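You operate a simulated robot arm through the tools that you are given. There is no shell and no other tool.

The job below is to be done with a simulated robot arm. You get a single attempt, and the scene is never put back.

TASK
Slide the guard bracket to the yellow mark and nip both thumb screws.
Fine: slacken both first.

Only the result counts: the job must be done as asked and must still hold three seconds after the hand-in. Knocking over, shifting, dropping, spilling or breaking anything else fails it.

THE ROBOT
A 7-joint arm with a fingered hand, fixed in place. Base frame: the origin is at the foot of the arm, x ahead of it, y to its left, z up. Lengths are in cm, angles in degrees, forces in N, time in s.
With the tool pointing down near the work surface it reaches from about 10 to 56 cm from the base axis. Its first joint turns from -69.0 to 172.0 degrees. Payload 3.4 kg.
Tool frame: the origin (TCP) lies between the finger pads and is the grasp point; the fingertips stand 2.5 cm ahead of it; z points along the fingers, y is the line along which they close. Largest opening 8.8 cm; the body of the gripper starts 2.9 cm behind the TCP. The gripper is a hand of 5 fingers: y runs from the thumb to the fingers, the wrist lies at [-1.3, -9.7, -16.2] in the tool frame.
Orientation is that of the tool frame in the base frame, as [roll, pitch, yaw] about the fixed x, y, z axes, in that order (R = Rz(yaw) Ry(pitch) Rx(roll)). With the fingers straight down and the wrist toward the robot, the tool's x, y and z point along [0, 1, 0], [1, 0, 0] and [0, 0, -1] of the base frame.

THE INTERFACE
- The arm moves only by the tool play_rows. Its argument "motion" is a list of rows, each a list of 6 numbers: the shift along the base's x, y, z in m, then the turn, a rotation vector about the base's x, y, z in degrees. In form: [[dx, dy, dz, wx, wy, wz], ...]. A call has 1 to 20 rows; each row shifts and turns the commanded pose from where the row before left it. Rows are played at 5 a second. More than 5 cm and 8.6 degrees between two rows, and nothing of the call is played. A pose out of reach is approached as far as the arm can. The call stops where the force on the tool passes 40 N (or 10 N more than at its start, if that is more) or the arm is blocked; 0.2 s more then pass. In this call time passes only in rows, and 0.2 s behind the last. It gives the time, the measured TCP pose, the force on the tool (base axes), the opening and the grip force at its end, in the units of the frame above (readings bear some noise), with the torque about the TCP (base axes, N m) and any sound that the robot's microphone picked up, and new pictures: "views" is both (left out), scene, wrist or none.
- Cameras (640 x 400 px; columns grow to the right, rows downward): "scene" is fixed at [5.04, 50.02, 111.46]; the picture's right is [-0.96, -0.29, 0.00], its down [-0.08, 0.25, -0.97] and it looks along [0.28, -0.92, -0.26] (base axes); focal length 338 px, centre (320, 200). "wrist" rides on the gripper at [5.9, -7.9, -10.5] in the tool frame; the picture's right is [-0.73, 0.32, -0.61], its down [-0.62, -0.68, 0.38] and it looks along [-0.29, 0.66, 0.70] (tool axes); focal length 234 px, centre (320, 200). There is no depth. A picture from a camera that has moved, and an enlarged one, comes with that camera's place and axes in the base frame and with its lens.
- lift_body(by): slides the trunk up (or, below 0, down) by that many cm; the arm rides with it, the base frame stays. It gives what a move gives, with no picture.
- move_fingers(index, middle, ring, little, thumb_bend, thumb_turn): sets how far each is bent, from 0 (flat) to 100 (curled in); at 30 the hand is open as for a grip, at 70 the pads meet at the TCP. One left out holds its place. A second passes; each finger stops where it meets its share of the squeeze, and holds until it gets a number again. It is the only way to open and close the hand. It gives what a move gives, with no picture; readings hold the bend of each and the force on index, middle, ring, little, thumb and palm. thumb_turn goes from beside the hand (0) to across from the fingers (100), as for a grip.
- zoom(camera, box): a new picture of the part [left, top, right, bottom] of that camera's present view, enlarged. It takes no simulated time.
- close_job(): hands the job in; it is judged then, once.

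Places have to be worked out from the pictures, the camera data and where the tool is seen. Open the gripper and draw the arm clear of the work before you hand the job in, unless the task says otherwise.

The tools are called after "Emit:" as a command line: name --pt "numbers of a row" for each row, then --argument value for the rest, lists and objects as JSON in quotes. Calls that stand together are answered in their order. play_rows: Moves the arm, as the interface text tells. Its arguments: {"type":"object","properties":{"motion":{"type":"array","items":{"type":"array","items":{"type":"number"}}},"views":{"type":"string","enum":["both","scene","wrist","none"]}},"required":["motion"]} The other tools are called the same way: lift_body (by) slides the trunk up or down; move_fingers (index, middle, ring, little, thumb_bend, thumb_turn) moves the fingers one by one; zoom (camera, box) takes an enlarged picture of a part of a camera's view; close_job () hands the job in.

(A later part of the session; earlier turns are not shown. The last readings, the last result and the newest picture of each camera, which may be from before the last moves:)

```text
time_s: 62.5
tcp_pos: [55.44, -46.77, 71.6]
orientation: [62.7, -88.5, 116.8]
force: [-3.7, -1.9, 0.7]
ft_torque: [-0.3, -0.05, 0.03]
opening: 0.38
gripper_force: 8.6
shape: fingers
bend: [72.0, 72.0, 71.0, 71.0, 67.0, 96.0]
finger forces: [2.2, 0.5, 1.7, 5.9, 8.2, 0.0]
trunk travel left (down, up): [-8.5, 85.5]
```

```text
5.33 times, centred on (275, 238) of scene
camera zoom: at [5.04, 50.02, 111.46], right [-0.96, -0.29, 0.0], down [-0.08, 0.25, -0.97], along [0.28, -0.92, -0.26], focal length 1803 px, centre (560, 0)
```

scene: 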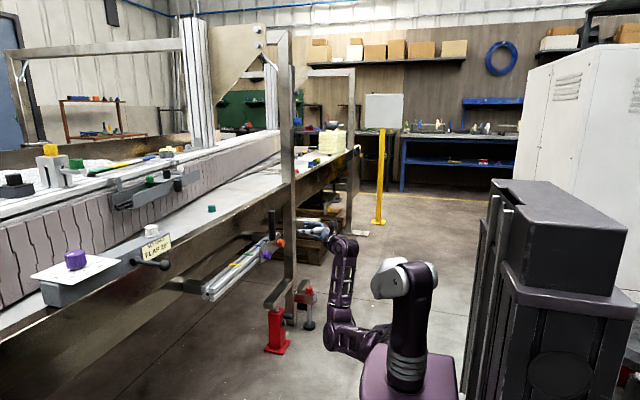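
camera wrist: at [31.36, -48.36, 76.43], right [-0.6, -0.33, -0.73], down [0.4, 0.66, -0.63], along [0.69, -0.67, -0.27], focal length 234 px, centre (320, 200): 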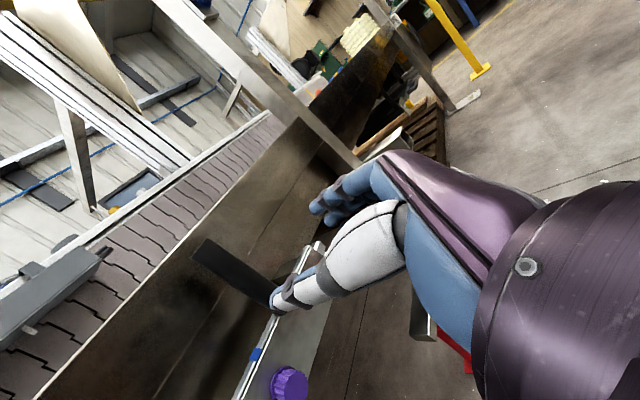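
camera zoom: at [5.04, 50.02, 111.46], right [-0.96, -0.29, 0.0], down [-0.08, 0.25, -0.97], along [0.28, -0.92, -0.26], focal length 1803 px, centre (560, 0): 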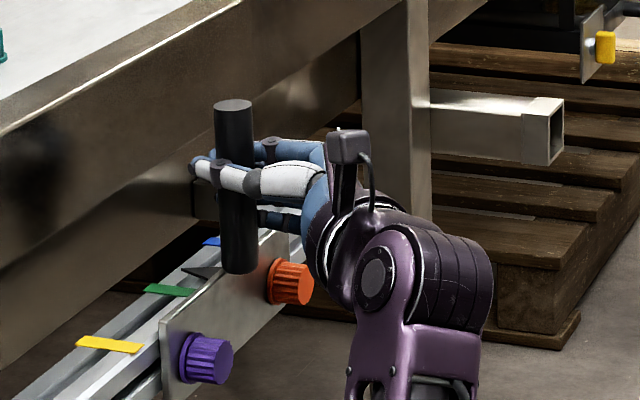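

Pointer is just short of the green mark (y≈-44.1), consistent with pointer y ≈ TCP y. About 10.4 cm remains; I'll move 9 cm and then measure.

Emit:
play_rows --pt "0 0.015 0 0 0 0" --pt "0 0.015 0 0 0 0" --pt "0 0.015 0 0 0 0" --pt "0 0.015 0 0 0 0" --pt "0 0.015 0 0 0 0" --pt "0 0.01 0 0 0 0" --pt "0 0.005 0 0 0 0" --pt "0 0 0 0 0 0" --views "both"

Emit:
zoom --camera "scene" --box '[195, 215, 295, 290]'

Emit:
zoom --camera "scene" --box '[215, 245, 255, 275]'

```text
time_s: 64.3
tcp_pos: [55.51, -37.8, 71.44]
orientation: [67.0, -88.4, 112.6]
force: [0.1, -1.8, 2.3]
ft_torque: [-0.29, -0.07, -0.01]
opening: 0.35
gripper_force: 9.6
shape: fingers
bend: [72.0, 72.0, 71.0, 71.0, 67.0, 96.0]
finger forces: [2.4, 0.7, 2.1, 5.8, 8.1, 0.0]
trunk travel left (down, up): [-8.5, 85.5]
camera wrist: at [45.12, -29.6, 76.97], right [-0.6, -0.34, -0.72], down [0.4, 0.66, -0.64], along [0.69, -0.67, -0.26], focal length 234 px, centre (320, 200)
```

scene: 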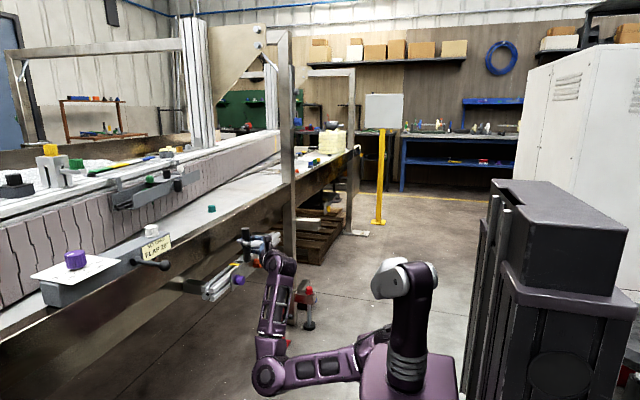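
wrist: 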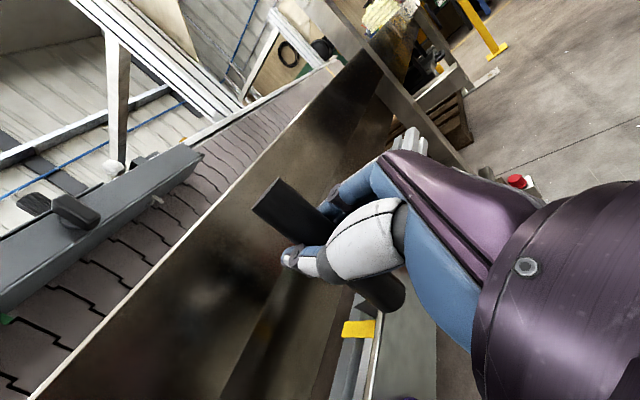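

```text
5.33 times, centred on (245, 252) of scene
camera zoom: at [5.04, 50.02, 111.46], right [-0.96, -0.29, 0.0], down [-0.08, 0.25, -0.97], along [0.28, -0.92, -0.26], focal length 1803 px, centre (720, -80)
```

zoom: 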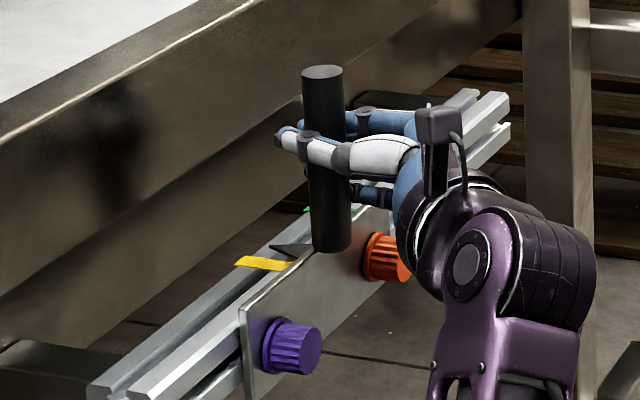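

```text
13.33 times, centred on (235, 260) of scene
camera zoom: at [5.04, 50.02, 111.46], right [-0.96, -0.29, 0.0], down [-0.08, 0.25, -0.97], along [0.28, -0.92, -0.26], focal length 4508 px, centre (1453, -600)
```

zoom: 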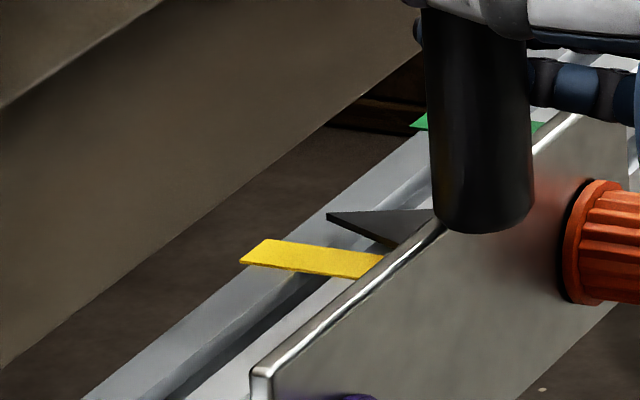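

Pointer is now just shy of the yellow mark; by my estimate about 1 cm remains, depending on the pointer's height above the rail. I'll zoom the wrist view for a second line of sight.

Emit:
zoom --camera "wrist" --box '[310, 260, 430, 380]'

Emit:
zoom --camera "scene" --box '[225, 252, 249, 270]'

```text
3.33 times, centred on (370, 320) of wrist
camera zoom: at [45.12, -29.6, 76.97], right [-0.6, -0.34, -0.72], down [0.4, 0.66, -0.64], along [0.69, -0.67, -0.26], focal length 781 px, centre (153, -200)
```

zoom: 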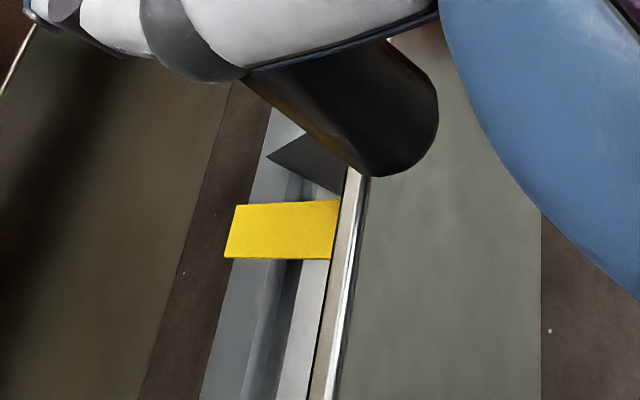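

```text
16.00 times, centred on (237, 261) of scene
camera zoom: at [5.04, 50.02, 111.46], right [-0.96, -0.29, 0.0], down [-0.08, 0.25, -0.97], along [0.28, -0.92, -0.26], focal length 5409 px, centre (1648, -776)
```

zoom: 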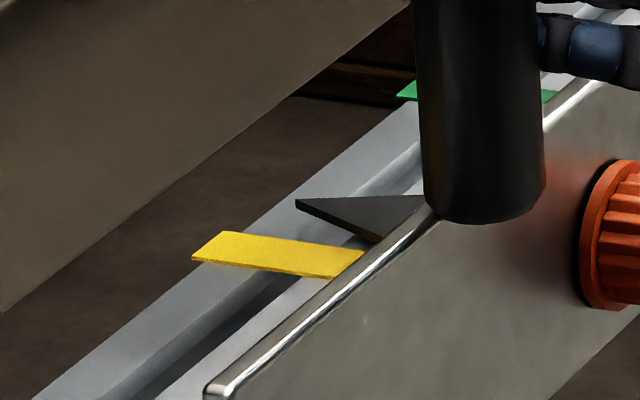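

Triangulating both: pointer tip at y≈-37.75, z≈64.05, and tape centre at y≈-36.17. I need about +1.55 cm more.

Emit:
play_rows --pt "0 0.006 0 0 0 0" --pt "0 0.005 0 0 0 0" --pt "0 0.004 0 0 0 0" --pt "0 0 0 0 0 0" --pt "0 0 0 0 0 0" --views "none"

Emit:
zoom --camera "wrist" --box '[310, 260, 430, 380]'

Emit:
zoom --camera "scene" --box '[225, 252, 249, 270]'

```text
time_s: 65.5
tcp_pos: [55.61, -36.33, 71.56]
orientation: [61.7, -88.4, 117.8]
force: [-3.7, -2.6, -0.5]
ft_torque: [-0.29, -0.06, 0.06]
opening: 0.3
gripper_force: 9.4
shape: fingers
bend: [72.0, 72.0, 71.0, 71.0, 67.0, 96.0]
finger forces: [2.3, 0.3, 1.5, 5.2, 7.6, 0.0]
trunk travel left (down, up): [-8.5, 85.5]
```

```text
3.33 times, centred on (370, 320) of wrist
camera zoom: at [45.17, -28.11, 77.02], right [-0.6, -0.34, -0.73], down [0.4, 0.66, -0.64], along [0.69, -0.67, -0.26], focal length 781 px, centre (153, -200)
```

zoom: 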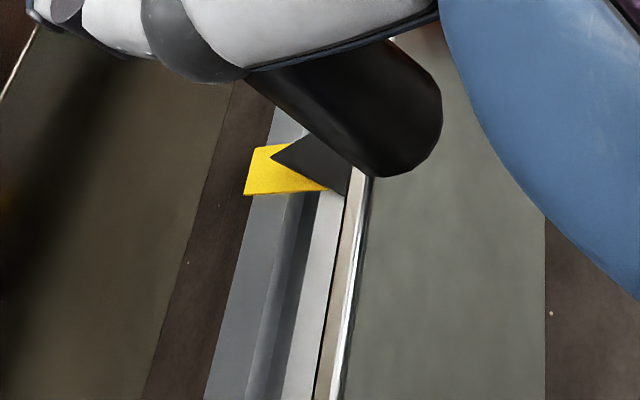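

```text
16.00 times, centred on (237, 261) of scene
camera zoom: at [5.04, 50.02, 111.46], right [-0.96, -0.29, 0.0], down [-0.08, 0.25, -0.97], along [0.28, -0.92, -0.26], focal length 5409 px, centre (1648, -776)
```

zoom: 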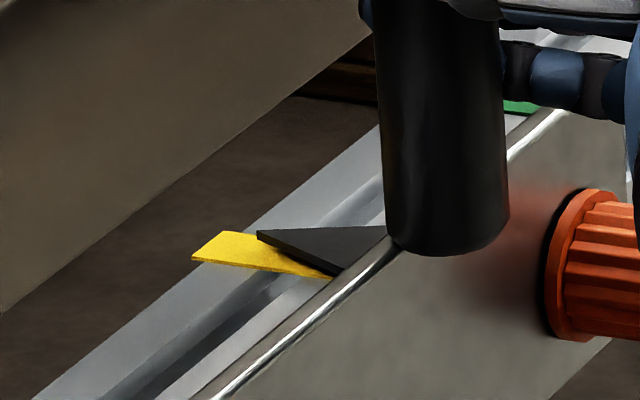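

Tip now at y≈-36.22 versus tape centre ≈-36.12; both views agree I'm within a millimetre. A final +0.1 cm nudge, then I'll gently release the handle.

Emit:
play_rows --pt "0 0.001 0 0 0 0" --pt "0 0 0 0 0 0" --pt "0 0 0 0 0 0" --views "none"

Emit:
move_fingers --index 62 --middle 62 --ring 62 --little 62 --thumb_bend 56

Emit:
move_fingers --index 45 --middle 45 --ring 45 --little 45 --thumb_bend 40

Emit:
zoom --camera "wrist" --box '[310, 260, 430, 380]'

Emit:
zoom --camera "scene" --box '[225, 252, 249, 270]'

```text
time_s: 66.3
tcp_pos: [55.53, -36.11, 71.36]
orientation: [64.5, -88.4, 115.0]
force: [-2.2, -2.1, 0.6]
ft_torque: [-0.21, -0.07, 0.06]
opening: 0.33
gripper_force: 8.7
shape: fingers
bend: [72.0, 72.0, 71.0, 71.0, 67.0, 96.0]
finger forces: [2.3, 0.4, 1.5, 5.2, 8.0, 0.1]
trunk travel left (down, up): [-8.5, 85.5]
```

```text
time_s: 67.3
tcp_pos: [55.56, -36.23, 71.53]
orientation: [62.9, -88.4, 116.6]
force: [0.2, 0.0, 0.2]
ft_torque: [0.01, -0.02, 0.02]
opening: 2.12
gripper_force: 0.0
shape: fingers
bend: [62.0, 62.0, 62.0, 62.0, 56.0, 97.0]
finger forces: [0.0, 0.0, 0.1, 0.1, 0.0, 0.0]
trunk travel left (down, up): [-8.5, 85.5]
```

```text
time_s: 68.3
tcp_pos: [55.54, -36.2, 71.43]
orientation: [65.6, -88.3, 113.9]
force: [-0.3, -0.2, 0.2]
ft_torque: [0.03, -0.03, 0.01]
opening: 5.77
gripper_force: 0.1
shape: fingers
bend: [45.0, 45.0, 45.0, 45.0, 40.0, 97.0]
finger forces: [0.0, 0.1, 0.0, 0.0, 0.0, 0.0]
trunk travel left (down, up): [-8.5, 85.5]
```

```text
3.33 times, centred on (370, 320) of wrist
camera zoom: at [45.2, -28.0, 77.0], right [-0.6, -0.34, -0.72], down [0.4, 0.66, -0.64], along [0.69, -0.67, -0.26], focal length 781 px, centre (153, -200)
```

zoom: 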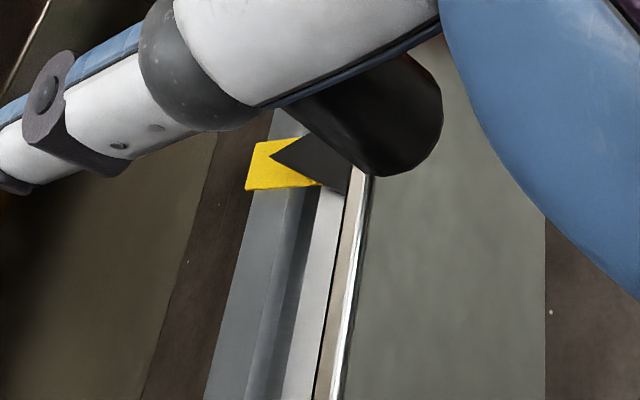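

```text
16.00 times, centred on (237, 261) of scene
camera zoom: at [5.04, 50.02, 111.46], right [-0.96, -0.29, 0.0], down [-0.08, 0.25, -0.97], along [0.28, -0.92, -0.26], focal length 5409 px, centre (1648, -776)
```

zoom: 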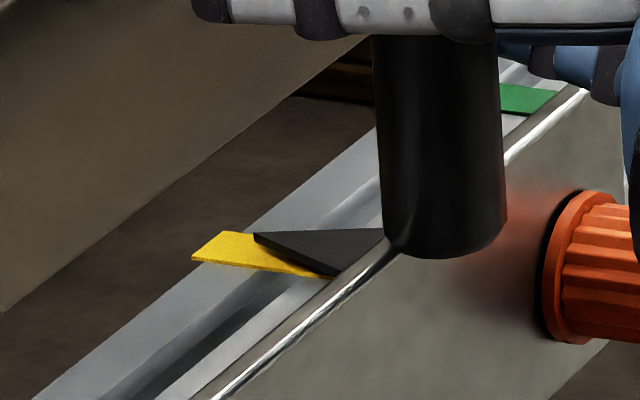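

After release the pointer tip sits over the tape centre (parallax-corrected offset ~0). I'll back straight out, then go in front of the orange knob (now y≈-42.1) with roll near 60° for a clockwise nip; it only backed out about 60°.

Emit:
play_rows --pt "-0.03 0 0 0 0 0" --pt "-0.04 0 0 0 0 0" --pt "-0.04 0 0 0 0 0" --pt "-0.02 0 0 0 0 0" --pt "0 -0.02 -0.03 0 0 0" --pt "0 -0.02 -0.03 -8 0 0" --pt "0 -0.02 -0.03 -8 0 0" --pt "0 0 -0.01 -8 0 0" --pt "0 0 0 -8 0 0" --pt "0 0 0 -8 0 0" --pt "0 0 0 -8 0 0" --pt "0 0 0 -8 0 0" --pt "0 0 0 0 0 0" --views "both"

Emit:
zoom --camera "scene" --box '[195, 215, 315, 305]'

Emit:
zoom --camera "scene" --box '[225, 252, 249, 270]'

```text
time_s: 71.1
tcp_pos: [43.97, -42.18, 61.37]
orientation: [89.0, -32.5, 90.9]
force: [0.2, 1.1, -0.5]
ft_torque: [-0.03, -0.03, -0.02]
opening: 5.78
gripper_force: 0.0
shape: fingers
bend: [45.0, 45.0, 45.0, 45.0, 40.0, 97.0]
finger forces: [0.0, 0.0, 0.0, 0.1, 0.0, 0.0]
out of reach, approached as far as the arm can: row 4
trunk travel left (down, up): [-8.5, 85.5]
camera wrist: at [33.62, -33.08, 57.68], right [-0.6, -0.79, -0.13], down [0.4, -0.16, -0.9], along [0.69, -0.59, 0.41], focal length 234 px, centre (320, 200)
```

scene: 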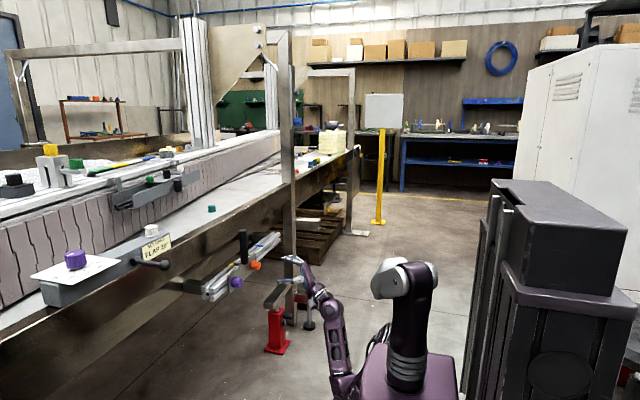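
wrist: 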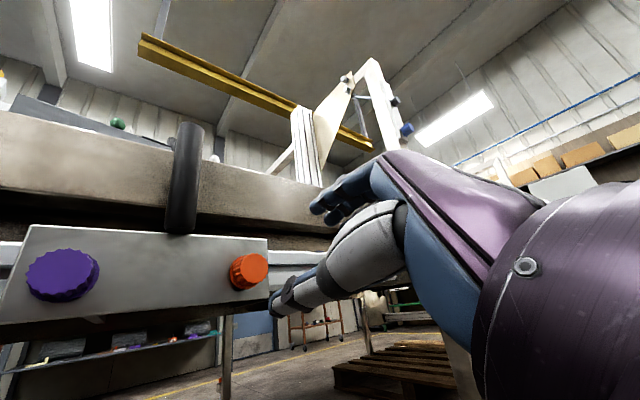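

```text
4.44 times, centred on (255, 260) of scene
camera zoom: at [5.04, 50.02, 111.46], right [-0.96, -0.29, 0.0], down [-0.08, 0.25, -0.97], along [0.28, -0.92, -0.26], focal length 1503 px, centre (609, -67)
```

zoom: 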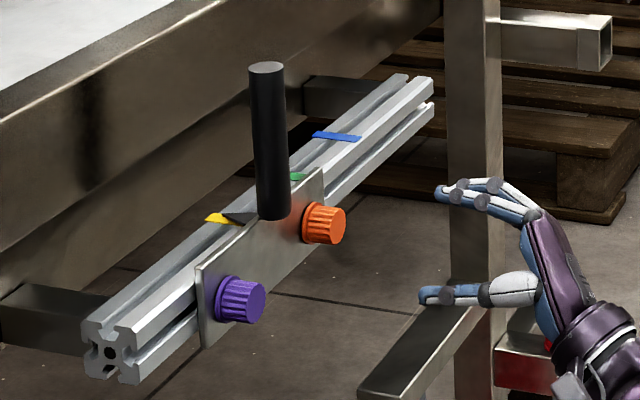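

```text
16.00 times, centred on (237, 261) of scene
camera zoom: at [5.04, 50.02, 111.46], right [-0.96, -0.29, 0.0], down [-0.08, 0.25, -0.97], along [0.28, -0.92, -0.26], focal length 5409 px, centre (1648, -776)
```

zoom: 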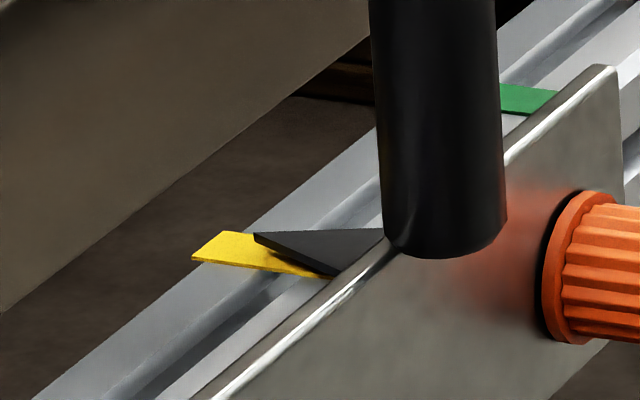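

Bracket hasn't moved. Orange is now at about (55.1, -41.75, 61.4), purple at y≈-29.75. I'll test the clockwise roll range at the orange position while still short of the knob.

Emit:
play_rows --pt "0.03 0.002 0 0 0 0" --pt "0.02 0.002 0 0 0 0" --pt "0 0 0 8 0 0" --pt "0 0 0 8 0 0" --pt "0 0 0 8 0 0" --pt "0 0 0 8 0 0" --pt "0 0 0 8 0 0" --pt "0 0 0 8 0 0" --pt "0 0 0 8 0 0" --pt "0 0 0 8 0 0" --pt "0 0 0 8 0 0" --pt "0 0 0 8 0 0" --pt "0 0 0 8 0 0" --pt "0 0 0 8 0 0" --pt "0 0 0 8 0 0" --views "none"

Emit:
zoom --camera "scene" --box '[195, 215, 315, 305]'

```text
time_s: 74.3
tcp_pos: [48.78, -41.75, 61.37]
orientation: [-89.9, -43.3, -90.8]
force: [0.5, -0.7, 0.1]
ft_torque: [-0.01, 0.02, 0.01]
opening: 5.77
gripper_force: 0.1
shape: fingers
bend: [45.0, 45.0, 45.0, 45.0, 40.0, 97.0]
finger forces: [0.0, 0.0, 0.0, 0.0, 0.0, 0.1]
trunk travel left (down, up): [-8.5, 85.5]
```

```text
4.44 times, centred on (255, 260) of scene
camera zoom: at [5.04, 50.02, 111.46], right [-0.96, -0.29, 0.0], down [-0.08, 0.25, -0.97], along [0.28, -0.92, -0.26], focal length 1503 px, centre (609, -67)
```

zoom: 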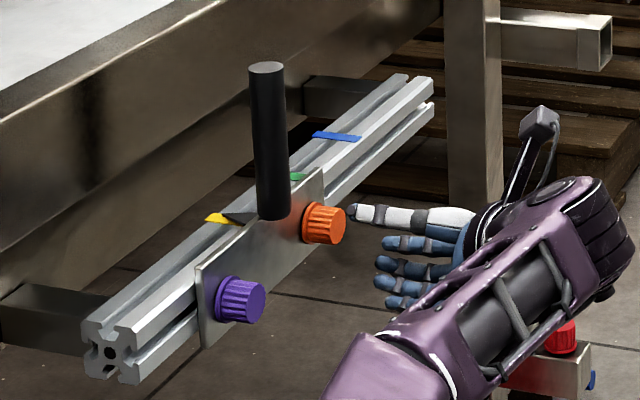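

Roll 32° → 137° works here. Checking a bit further, then rolling back to ~25° for the grip.

Emit:
play_rows --pt "0 0 0 8 0 0" --pt "0 0 0 8 0 0" --views "none"

Emit:
play_rows --pt "0 0 0 -8 0 0" --pt "0 0 0 -8 0 0" --pt "0 0 0 -8 0 0" --pt "0 0 0 -8 0 0" --pt "0 0 0 -8 0 0" --pt "0 0 0 -8 0 0" --pt "0 0 0 -8 0 0" --pt "0 0 0 -8 0 0" --pt "0 0 0 -8 0 0" --pt "0 0 0 -8 0 0" --pt "0 0 0 -8 0 0" --pt "0 0 0 -8 0 0" --pt "0 0 0 -8 0 0" --pt "0 0 0 -8 0 0" --pt "0 0 0 -8 0 0" --pt "0 0 0 0 0 0" --views "wrist"

Emit:
zoom --camera "wrist" --box '[180, 120, 400, 360]'

Emit:
zoom --camera "scene" --box '[235, 225, 315, 285]'

```text
time_s: 74.9
tcp_pos: [49.0, -41.82, 61.4]
orientation: [-90.2, -27.3, -90.8]
force: [0.4, -0.6, 0.1]
ft_torque: [-0.02, 0.01, 0.0]
opening: 5.75
gripper_force: 0.1
shape: fingers
bend: [45.0, 45.0, 45.0, 45.0, 40.0, 97.0]
finger forces: [0.1, 0.0, 0.1, 0.0, 0.0, 0.1]
trunk travel left (down, up): [-8.5, 85.5]
```

```text
time_s: 78.3
tcp_pos: [48.97, -41.8, 61.48]
orientation: [89.0, -32.5, 90.9]
force: [0.0, -0.7, -0.2]
ft_torque: [0.02, -0.01, 0.03]
opening: 5.77
gripper_force: 0.0
shape: fingers
bend: [45.0, 45.0, 45.0, 45.0, 40.0, 97.0]
finger forces: [0.0, 0.1, 0.0, 0.0, 0.0, 0.0]
trunk travel left (down, up): [-8.5, 85.5]
camera wrist: at [38.58, -32.65, 57.77], right [-0.6, -0.79, -0.13], down [0.4, -0.16, -0.9], along [0.69, -0.59, 0.41], focal length 234 px, centre (320, 200)
```

wrist: 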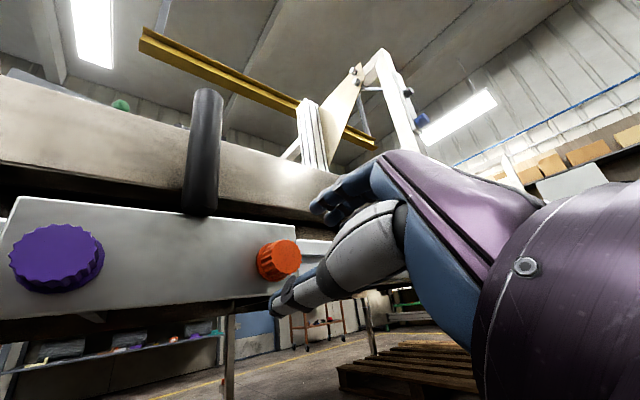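

```text
1.67 times, centred on (290, 240) of wrist
camera zoom: at [38.58, -32.65, 57.77], right [-0.6, -0.79, -0.13], down [0.4, -0.16, -0.9], along [0.69, -0.59, 0.41], focal length 390 px, centre (370, 133)
```

zoom: 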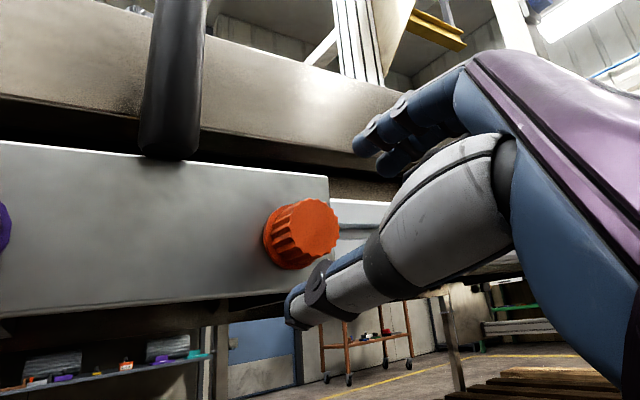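

```text
6.67 times, centred on (275, 255) of scene
camera zoom: at [5.04, 50.02, 111.46], right [-0.96, -0.29, 0.0], down [-0.08, 0.25, -0.97], along [0.28, -0.92, -0.26], focal length 2254 px, centre (620, -167)
```

zoom: 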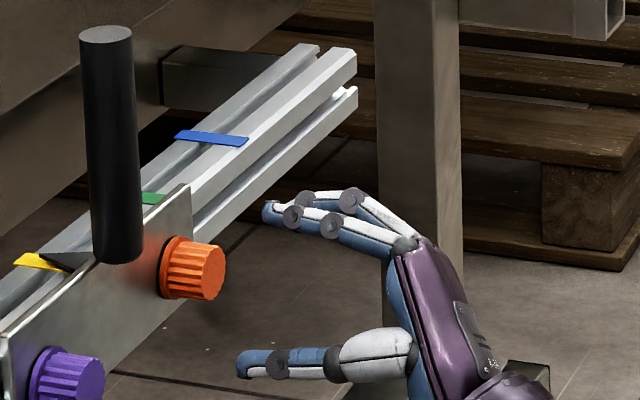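

Orange re-triangulates to (y -41.6, z 61.5). Advancing to x≈52.7 and then closing lightly; with roll ~32° the closing direction is mostly vertical, so it shouldn't push the loose bracket along y.

Emit:
play_rows --pt "0.015 0.001 0 0 0 0" --pt "0.012 0.0005 0 0 0 0" --pt "0.01 0 0 0 0 0" --pt "0 0 0 0 0 0" --views "none"

Emit:
move_fingers --index 62 --middle 62 --ring 62 --little 62 --thumb_bend 58

Emit:
zoom --camera "wrist" --box '[180, 120, 400, 360]'

Emit:
zoom --camera "scene" --box '[225, 235, 285, 280]'

```text
time_s: 79.3
tcp_pos: [52.5, -41.79, 61.44]
orientation: [89.1, -32.5, 90.6]
force: [0.2, -0.3, -1.0]
ft_torque: [0.03, 0.03, 0.01]
opening: 5.77
gripper_force: 0.1
shape: fingers
bend: [45.0, 45.0, 45.0, 45.0, 40.0, 97.0]
finger forces: [0.1, 0.1, 0.0, 0.0, 0.0, 0.0]
trunk travel left (down, up): [-8.5, 85.5]
```

```text
time_s: 80.3
tcp_pos: [52.5, -41.88, 61.41]
orientation: [89.0, -32.5, 90.8]
force: [1.8, -0.8, 2.8]
ft_torque: [-0.01, -0.01, -0.05]
opening: 2.47
gripper_force: 2.3
shape: fingers
bend: [59.0, 60.0, 62.0, 62.0, 57.0, 97.0]
finger forces: [2.1, 1.4, 0.0, 0.0, 0.0, 0.1]
trunk travel left (down, up): [-8.5, 85.5]
```

```text
1.67 times, centred on (290, 240) of wrist
camera zoom: at [42.21, -32.63, 57.77], right [-0.6, -0.79, -0.13], down [0.4, -0.16, -0.9], along [0.69, -0.59, 0.41], focal length 390 px, centre (370, 133)
```

zoom: 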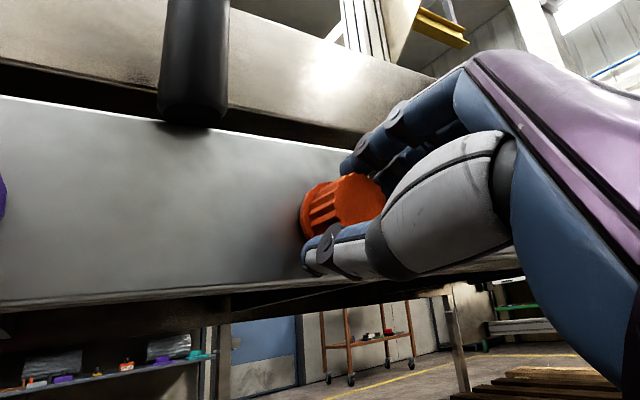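

```text
8.89 times, centred on (255, 258) of scene
camera zoom: at [5.04, 50.02, 111.46], right [-0.96, -0.29, 0.0], down [-0.08, 0.25, -0.97], along [0.28, -0.92, -0.26], focal length 3005 px, centre (898, -311)
```

zoom: 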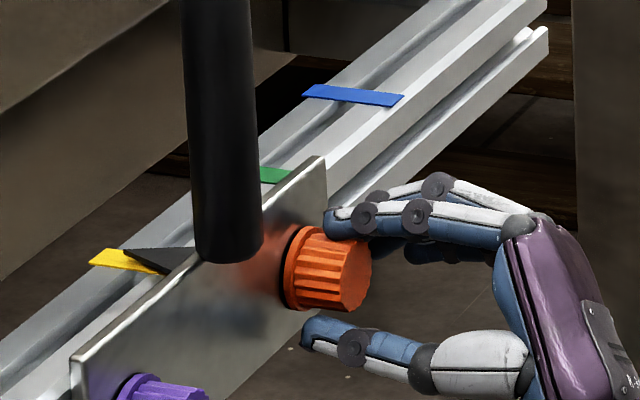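

The fingers touch first (about 2 N), so the knob is slightly toward the finger side. A small shift of +0.2 y and +0.15 z to centre, then squeeze.

Emit:
play_rows --pt "0.001 0.002 0.0015 0 0 0" --pt "0 0 0 0 0 0" --views "none"

Emit:
move_fingers --index 68 --middle 70 --thumb_bend 66

Emit:
zoom --camera "scene" --box '[225, 252, 249, 270]'

```text
time_s: 80.9
tcp_pos: [52.69, -41.54, 61.53]
orientation: [89.1, -32.6, 90.7]
force: [-1.1, -1.9, 1.2]
ft_torque: [0.01, -0.08, -0.04]
opening: 2.41
gripper_force: 1.6
shape: fingers
bend: [60.0, 61.0, 62.0, 62.0, 57.0, 97.0]
finger forces: [1.1, 1.5, 0.1, 0.0, 0.0, 0.0]
trunk travel left (down, up): [-8.5, 85.5]
```

```text
time_s: 81.9
tcp_pos: [52.68, -41.61, 61.61]
orientation: [88.9, -32.5, 90.9]
force: [0.7, -3.0, 5.0]
ft_torque: [-0.05, -0.1, -0.08]
opening: 1.83
gripper_force: 6.2
shape: fingers
bend: [61.0, 64.0, 62.0, 62.0, 61.0, 97.0]
finger forces: [4.1, 5.0, 0.0, 0.1, 3.5, 0.1]
trunk travel left (down, up): [-8.5, 85.5]
```

```text
16.00 times, centred on (237, 261) of scene
camera zoom: at [5.04, 50.02, 111.46], right [-0.96, -0.29, 0.0], down [-0.08, 0.25, -0.97], along [0.28, -0.92, -0.26], focal length 5409 px, centre (1648, -776)
```

zoom: 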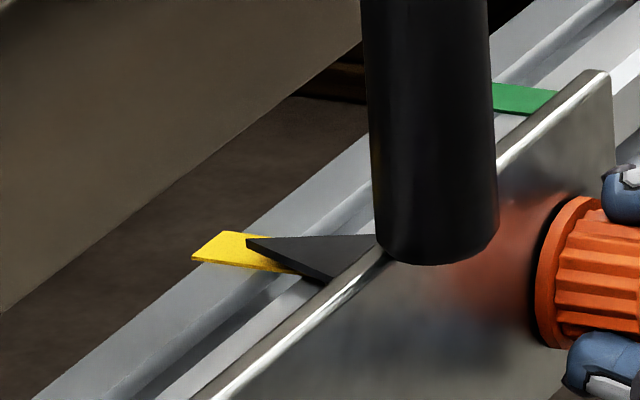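

The light grip nudged the bracket about 0.3 cm too far toward +y. Since I'm holding the knob, I'll firm the grip and then use it to bring the pointer back.

Emit:
move_fingers --index 82 --middle 85 --thumb_bend 80

Emit:
play_rows --pt "0 -0.003 0 0 0 0" --pt "0 0 0 0 0 0" --views "none"

Emit:
zoom --camera "scene" --box '[225, 252, 249, 270]'

```text
time_s: 82.9
tcp_pos: [52.51, -41.61, 61.49]
orientation: [89.1, -32.6, 90.8]
force: [5.0, -1.1, 2.6]
ft_torque: [-0.01, -0.01, 0.01]
opening: 1.6
gripper_force: 17.3
shape: fingers
bend: [58.0, 64.0, 62.0, 62.0, 65.0, 94.0]
finger forces: [9.3, 9.8, 0.0, 0.0, 14.8, 0.1]
trunk travel left (down, up): [-8.5, 85.5]
```

```text
time_s: 83.5
tcp_pos: [52.83, -42.01, 61.54]
orientation: [89.1, -32.5, 90.9]
force: [9.8, 2.5, 1.9]
ft_torque: [-0.03, -0.03, 0.05]
opening: 1.58
gripper_force: 16.3
shape: fingers
bend: [71.0, 66.0, 62.0, 62.0, 65.0, 92.0]
finger forces: [8.1, 7.9, 0.0, 0.1, 16.3, 0.0]
trunk travel left (down, up): [-8.5, 85.5]
```

```text
16.00 times, centred on (237, 261) of scene
camera zoom: at [5.04, 50.02, 111.46], right [-0.96, -0.29, 0.0], down [-0.08, 0.25, -0.97], along [0.28, -0.92, -0.26], focal length 5409 px, centre (1648, -776)
```

zoom: 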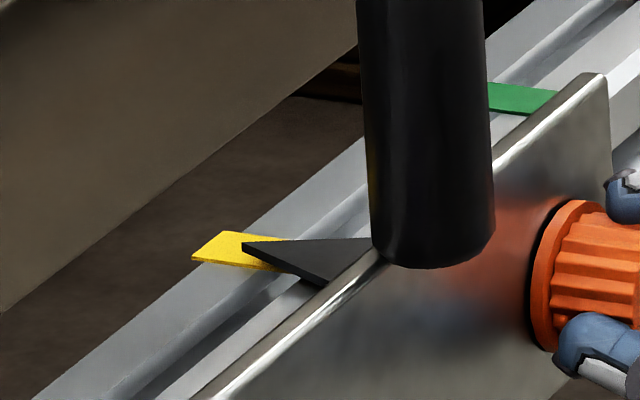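

The pointer is about 0.45 cm past centre. I'll pull further in -y with the firm grip.

Emit:
play_rows --pt "0 -0.003 0 0 0 0" --pt "0 -0.002 0 0 0 0" --pt "0 0 0 0 0 0" --views "none"

Emit:
zoom --camera "scene" --box '[225, 252, 249, 270]'

```text
time_s: 84.3
tcp_pos: [52.72, -42.37, 61.51]
orientation: [89.1, -32.5, 90.8]
force: [9.1, 2.8, 4.1]
ft_torque: [-0.04, -0.04, 0.05]
opening: 1.61
gripper_force: 17.1
shape: fingers
bend: [71.0, 66.0, 62.0, 62.0, 65.0, 92.0]
finger forces: [8.9, 7.9, 0.1, 0.0, 16.1, 0.0]
trunk travel left (down, up): [-8.5, 85.5]
```

```text
16.00 times, centred on (237, 261) of scene
camera zoom: at [5.04, 50.02, 111.46], right [-0.96, -0.29, 0.0], down [-0.08, 0.25, -0.97], along [0.28, -0.92, -0.26], focal length 5409 px, centre (1648, -776)
```

zoom: 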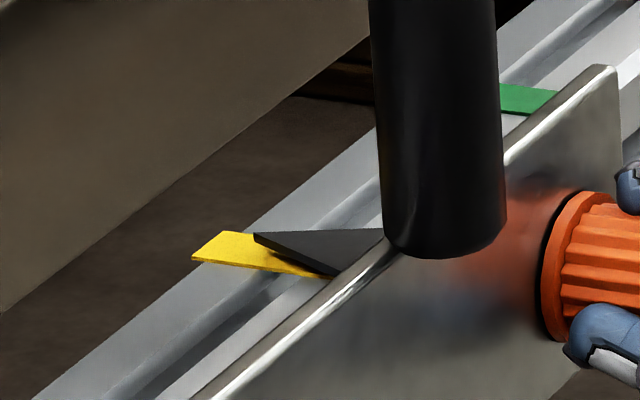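

The pointer is back on the tape centre. The TCP is ~0.6 cm off the knob axis in y, so I'll turn clockwise (+x) about the knob axis rather than the TCP, checking the pointer as I go.

Emit:
play_rows --pt "0 5e-05 -0.0006 6 0 0" --pt "0 0.0001 -0.0006 6 0 0" --pt "0 0.00015 -0.0006 6 0 0" --pt "0 0.0002 -0.0006 6 0 0" --views "none"

Emit:
zoom --camera "scene" --box '[225, 252, 249, 270]'

Emit:
zoom --camera "scene" --box '[225, 235, 285, 280]'

```text
time_s: 85.3
tcp_pos: [52.73, -42.21, 61.27]
orientation: [88.5, -56.7, 91.1]
force: [11.4, -0.8, 6.4]
ft_torque: [0.03, -0.09, -0.08]
opening: 1.6
gripper_force: 17.3
shape: fingers
bend: [71.0, 66.0, 62.0, 62.0, 65.0, 92.0]
finger forces: [9.9, 8.6, 0.0, 0.0, 15.1, 0.0]
trunk travel left (down, up): [-8.5, 85.5]
```

```text
16.00 times, centred on (237, 261) of scene
camera zoom: at [5.04, 50.02, 111.46], right [-0.96, -0.29, 0.0], down [-0.08, 0.25, -0.97], along [0.28, -0.92, -0.26], focal length 5409 px, centre (1648, -776)
```

zoom: 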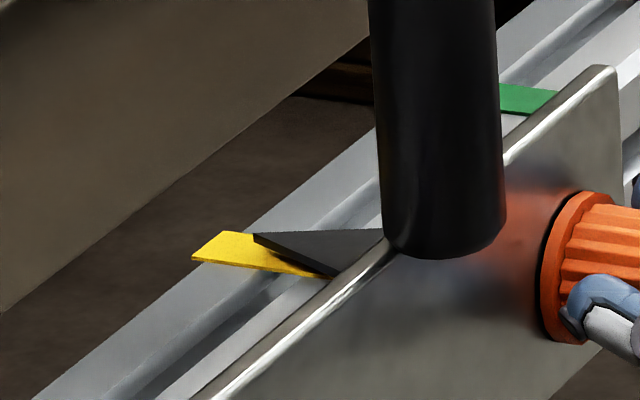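

```text
8.89 times, centred on (255, 258) of scene
camera zoom: at [5.04, 50.02, 111.46], right [-0.96, -0.29, 0.0], down [-0.08, 0.25, -0.97], along [0.28, -0.92, -0.26], focal length 3005 px, centre (898, -311)
```

zoom: 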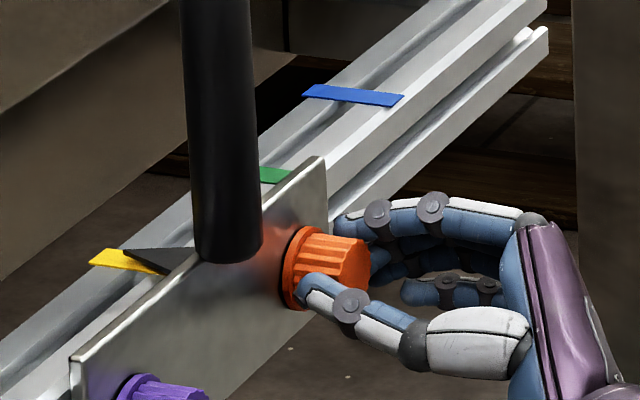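

Pointer holding on centre, knob turning with the hand. Continuing another 24°.

Emit:
play_rows --pt "0 0.0003 -0.0006 6 0 0" --pt "0 0.00035 -0.0005 6 0 0" --pt "0 0.0004 -0.0005 6 0 0" --pt "0 0.0004 -0.0004 6 0 0" --views "none"

Emit:
zoom --camera "scene" --box '[225, 252, 249, 270]'

Emit:
zoom --camera "scene" --box '[225, 235, 285, 280]'

```text
time_s: 86.3
tcp_pos: [52.73, -42.14, 61.08]
orientation: [85.1, -80.6, 94.5]
force: [11.0, -2.1, 7.9]
ft_torque: [0.04, -0.11, -0.06]
opening: 1.59
gripper_force: 16.2
shape: fingers
bend: [71.0, 66.0, 62.0, 62.0, 66.0, 91.0]
finger forces: [9.7, 7.6, 0.0, 0.1, 15.8, 0.1]
trunk travel left (down, up): [-8.5, 85.5]
```

```text
16.00 times, centred on (237, 261) of scene
camera zoom: at [5.04, 50.02, 111.46], right [-0.96, -0.29, 0.0], down [-0.08, 0.25, -0.97], along [0.28, -0.92, -0.26], focal length 5409 px, centre (1648, -776)
```

zoom: 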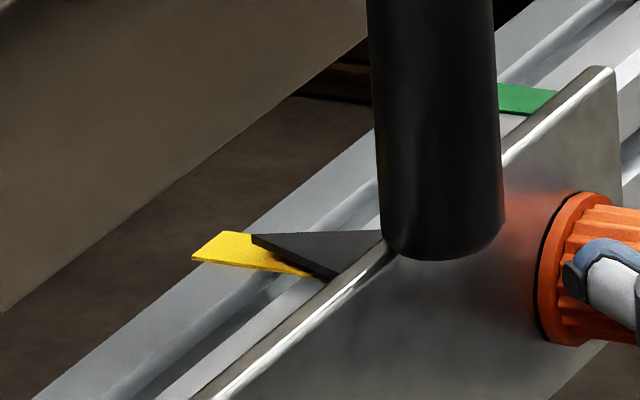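

```text
8.89 times, centred on (255, 258) of scene
camera zoom: at [5.04, 50.02, 111.46], right [-0.96, -0.29, 0.0], down [-0.08, 0.25, -0.97], along [0.28, -0.92, -0.26], focal length 3005 px, centre (898, -311)
```

zoom: 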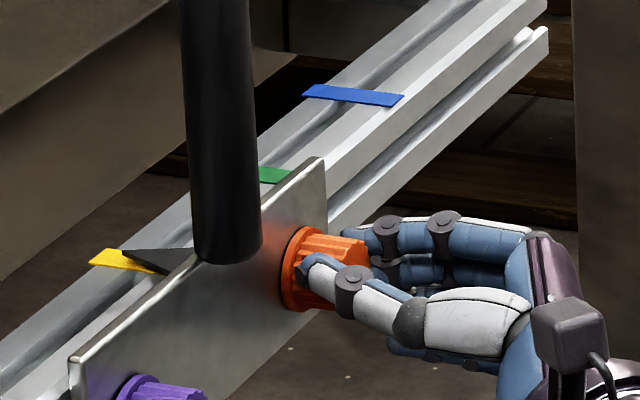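

The gap at the orange collar is closing; pointer drifted about 0.1 cm to +y, which I'll bias back while turning another 24°.

Emit:
play_rows --pt "0 0.0 -0.0004 6 0 0" --pt "0 0.0002 -0.0003 6 0 0" --pt "0 0.0004 -0.0003 6 0 0" --pt "0 0.0005 -0.0002 6 0 0" --views "none"

Emit:
zoom --camera "scene" --box '[225, 252, 249, 270]'

Emit:
zoom --camera "scene" --box '[225, 235, 285, 280]'

```text
time_s: 87.3
tcp_pos: [52.76, -42.04, 60.93]
orientation: [-88.2, -75.3, -92.4]
force: [9.3, -1.7, 4.5]
ft_torque: [0.01, 0.02, -0.04]
opening: 1.57
gripper_force: 16.7
shape: fingers
bend: [71.0, 67.0, 62.0, 62.0, 66.0, 91.0]
finger forces: [8.1, 8.5, 0.0, 0.0, 16.6, 0.0]
trunk travel left (down, up): [-8.5, 85.5]
```

```text
16.00 times, centred on (237, 261) of scene
camera zoom: at [5.04, 50.02, 111.46], right [-0.96, -0.29, 0.0], down [-0.08, 0.25, -0.97], along [0.28, -0.92, -0.26], focal length 5409 px, centre (1648, -776)
```

zoom: 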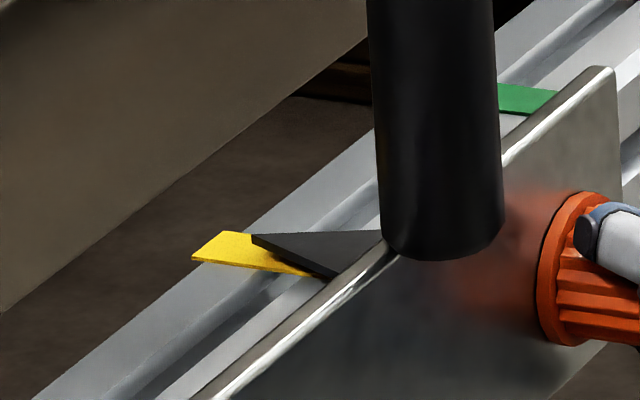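

```text
8.89 times, centred on (255, 258) of scene
camera zoom: at [5.04, 50.02, 111.46], right [-0.96, -0.29, 0.0], down [-0.08, 0.25, -0.97], along [0.28, -0.92, -0.26], focal length 3005 px, centre (898, -311)
```

zoom: 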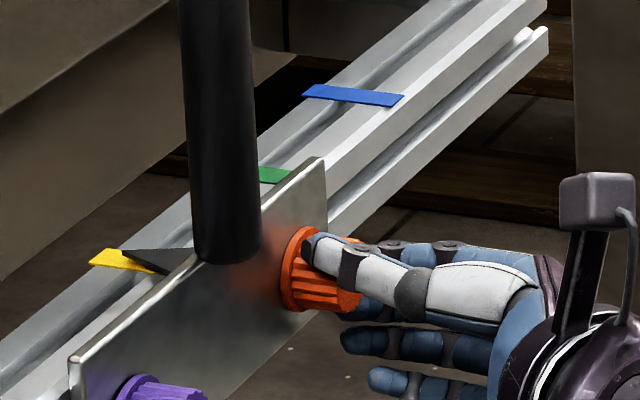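

The orange collar gap is nearly closed. Before it locks, I'll nudge the pointer back the last ~0.1 cm.

Emit:
play_rows --pt "0 -0.002 0 0 0 0" --pt "0 0 0 0 0 0" --views "none"

Emit:
zoom --camera "scene" --box '[225, 252, 249, 270]'

```text
time_s: 87.9
tcp_pos: [52.67, -42.07, 60.95]
orientation: [-88.2, -75.4, -92.4]
force: [9.1, 3.5, 2.1]
ft_torque: [-0.02, 0.04, 0.04]
opening: 1.53
gripper_force: 17.5
shape: fingers
bend: [71.0, 71.0, 62.0, 62.0, 65.0, 91.0]
finger forces: [7.3, 9.8, 0.0, 0.0, 17.8, 0.0]
trunk travel left (down, up): [-8.5, 85.5]
```

```text
16.00 times, centred on (237, 261) of scene
camera zoom: at [5.04, 50.02, 111.46], right [-0.96, -0.29, 0.0], down [-0.08, 0.25, -0.97], along [0.28, -0.92, -0.26], focal length 5409 px, centre (1648, -776)
```

zoom: 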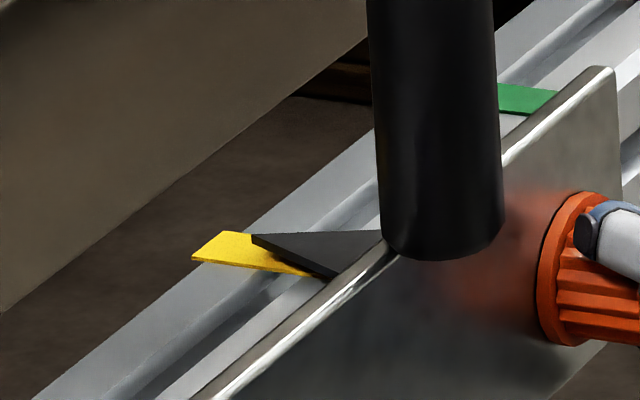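

No movement at 3.5 N. I'll try a slightly bigger nudge.

Emit:
play_rows --pt "0 -0.003 0 0 0 0" --pt "0 0 0 0 0 0" --views "none"

Emit:
zoom --camera "scene" --box '[225, 252, 249, 270]'

```text
time_s: 88.5
tcp_pos: [52.78, -42.39, 60.91]
orientation: [-88.4, -75.5, -92.2]
force: [6.5, 9.8, -1.2]
ft_torque: [-0.05, 0.06, 0.21]
opening: 1.52
gripper_force: 16.6
shape: fingers
bend: [71.0, 72.0, 62.0, 62.0, 64.0, 91.0]
finger forces: [5.4, 10.2, 0.0, 0.1, 18.1, 0.1]
trunk travel left (down, up): [-8.5, 85.5]
```

```text
16.00 times, centred on (237, 261) of scene
camera zoom: at [5.04, 50.02, 111.46], right [-0.96, -0.29, 0.0], down [-0.08, 0.25, -0.97], along [0.28, -0.92, -0.26], focal length 5409 px, centre (1648, -776)
```

zoom: 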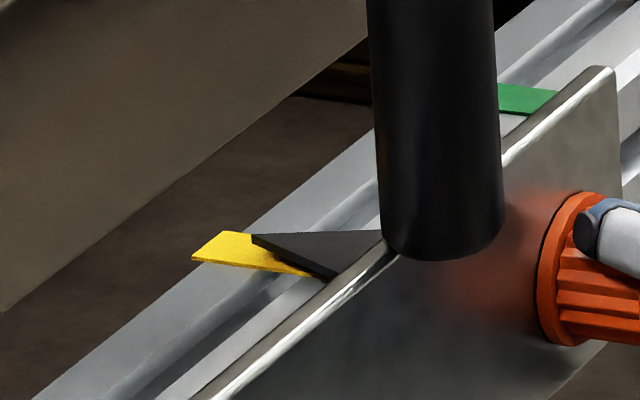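

The bracket now resists ~10 N, so the orange screw has begun clamping, with the pointer within ~0.1 cm of the tape centre (the tape is 1.3 cm wide). I'll release that side load and keep turning until the torque rises.

Emit:
play_rows --pt "0 0.004 0 0 0 0" --pt "0 0.0004 -0.0001 6 0 0" --pt "0 0.0005 0 6 0 0" --pt "0 0.0005 0 6 0 0" --views "none"

Emit:
zoom --camera "scene" --box '[225, 252, 249, 270]'

Emit:
zoom --camera "scene" --box '[235, 240, 275, 270]'

```text
time_s: 89.5
tcp_pos: [52.73, -42.08, 60.83]
orientation: [-89.6, -57.4, -91.1]
force: [6.2, -2.5, 1.5]
ft_torque: [-0.01, 0.08, -0.05]
opening: 1.53
gripper_force: 17.2
shape: fingers
bend: [71.0, 72.0, 62.0, 62.0, 65.0, 91.0]
finger forces: [8.0, 10.3, 0.0, 0.0, 16.2, 0.0]
trunk travel left (down, up): [-8.5, 85.5]
```

```text
16.00 times, centred on (237, 261) of scene
camera zoom: at [5.04, 50.02, 111.46], right [-0.96, -0.29, 0.0], down [-0.08, 0.25, -0.97], along [0.28, -0.92, -0.26], focal length 5409 px, centre (1648, -776)
```

zoom: 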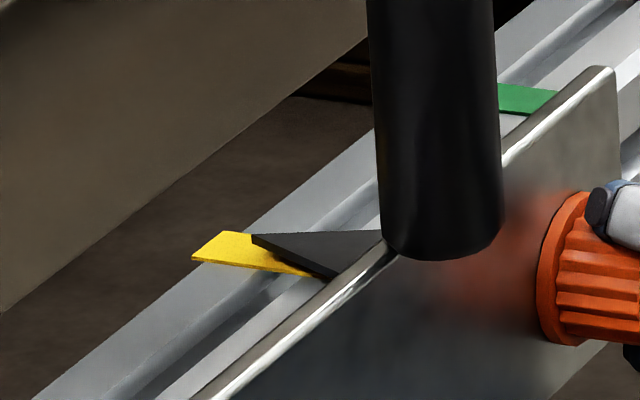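

```text
13.33 times, centred on (255, 255) of scene
camera zoom: at [5.04, 50.02, 111.46], right [-0.96, -0.29, 0.0], down [-0.08, 0.25, -0.97], along [0.28, -0.92, -0.26], focal length 4508 px, centre (1187, -533)
```

zoom: 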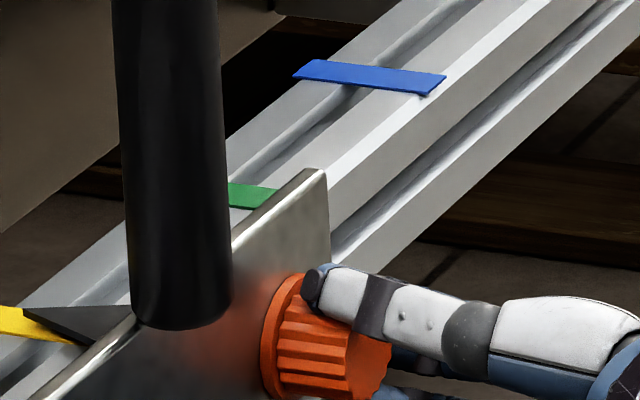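

Gap essentially gone, pointer steady. Continuing clockwise to look for a torque rise.

Emit:
play_rows --pt "0 0.0004 0.0002 6 0 0" --pt "0 0.0004 0.0003 6 0 0" --pt "0 0.0004 0.0003 6 0 0" --views "none"

Emit:
zoom --camera "scene" --box '[235, 240, 275, 270]'

Emit:
play_rows --pt "0 0.0003 0.0004 6 0 0" --pt "0 0.0003 0.0004 6 0 0" --views "none"

Emit:
zoom --camera "scene" --box '[235, 240, 275, 270]'

```text
time_s: 90.3
tcp_pos: [52.72, -41.85, 60.96]
orientation: [-90.1, -39.4, -90.8]
force: [1.7, -1.3, -1.7]
ft_torque: [0.0, 0.12, -0.06]
opening: 1.48
gripper_force: 18.6
shape: fingers
bend: [71.0, 72.0, 62.0, 62.0, 65.0, 91.0]
finger forces: [8.4, 12.2, 0.0, 0.0, 15.9, 0.2]
trunk travel left (down, up): [-8.5, 85.5]
```

```text
13.33 times, centred on (255, 255) of scene
camera zoom: at [5.04, 50.02, 111.46], right [-0.96, -0.29, 0.0], down [-0.08, 0.25, -0.97], along [0.28, -0.92, -0.26], focal length 4508 px, centre (1187, -533)
```

zoom: 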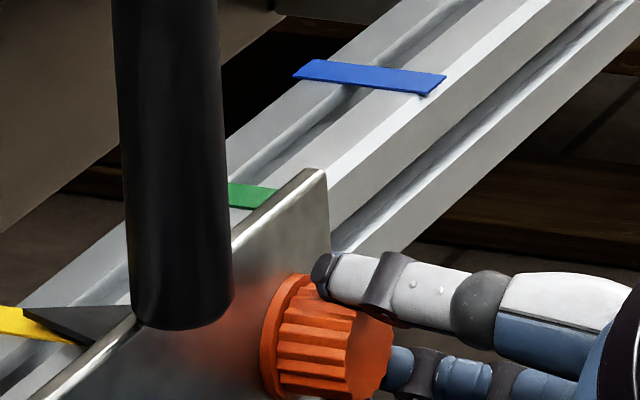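

```text
time_s: 90.9
tcp_pos: [52.77, -41.81, 61.15]
orientation: [-90.3, -27.3, -90.7]
force: [-4.2, 1.4, -6.4]
ft_torque: [-0.02, 0.2, 0.0]
opening: 1.45
gripper_force: 18.7
shape: fingers
bend: [71.0, 72.0, 62.0, 62.0, 66.0, 92.0]
finger forces: [8.9, 14.6, 0.1, 0.0, 14.8, 0.0]
trunk travel left (down, up): [-8.5, 85.5]
```

```text
13.33 times, centred on (255, 255) of scene
camera zoom: at [5.04, 50.02, 111.46], right [-0.96, -0.29, 0.0], down [-0.08, 0.25, -0.97], along [0.28, -0.92, -0.26], focal length 4508 px, centre (1187, -533)
```

zoom: 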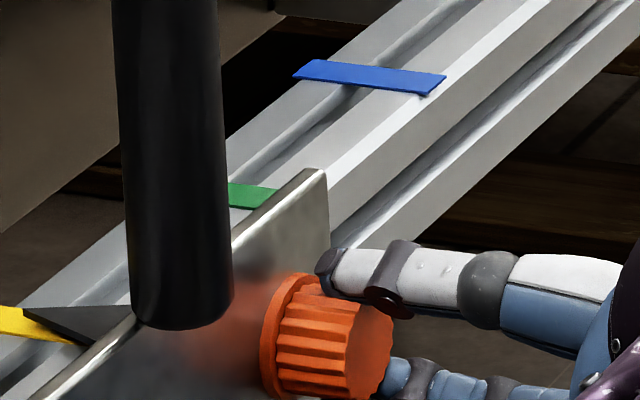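

Torque is still small. I'll turn a few more degrees and compare rib positions closely to see whether the knob still moves or the fingers are slipping.

Emit:
zoom --camera "scene" --box '[248, 252, 272, 270]'

Emit:
play_rows --pt "0 0.0002 0.0004 6 0 0" --pt "0 0 0 0 0 0" --views "none"

Emit:
zoom --camera "scene" --box '[248, 252, 272, 270]'

```text
16.00 times, centred on (260, 261) of scene
camera zoom: at [5.04, 50.02, 111.46], right [-0.96, -0.29, 0.0], down [-0.08, 0.25, -0.97], along [0.28, -0.92, -0.26], focal length 5409 px, centre (1280, -776)
```

zoom: 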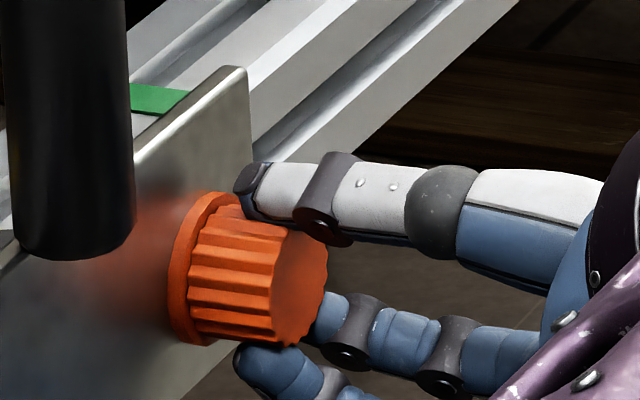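

```text
time_s: 91.5
tcp_pos: [52.79, -41.85, 61.13]
orientation: [-90.3, -21.3, -90.9]
force: [-6.4, 0.0, -5.3]
ft_torque: [-0.11, 0.13, 0.02]
opening: 1.43
gripper_force: 19.9
shape: fingers
bend: [71.0, 64.0, 62.0, 62.0, 66.0, 93.0]
finger forces: [9.4, 14.4, 0.0, 0.0, 15.3, 0.0]
trunk travel left (down, up): [-8.5, 85.5]
```

```text
16.00 times, centred on (260, 261) of scene
camera zoom: at [5.04, 50.02, 111.46], right [-0.96, -0.29, 0.0], down [-0.08, 0.25, -0.97], along [0.28, -0.92, -0.26], focal length 5409 px, centre (1280, -776)
```

zoom: 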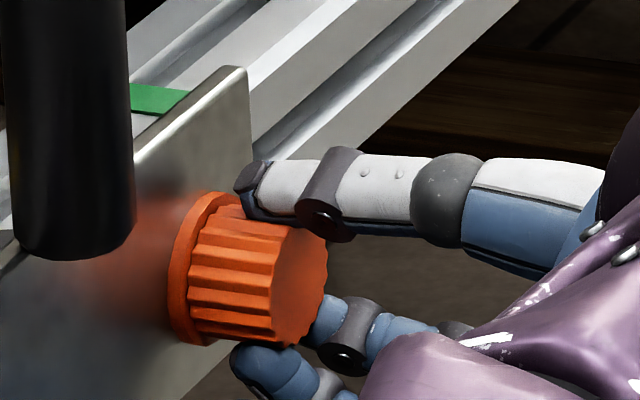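

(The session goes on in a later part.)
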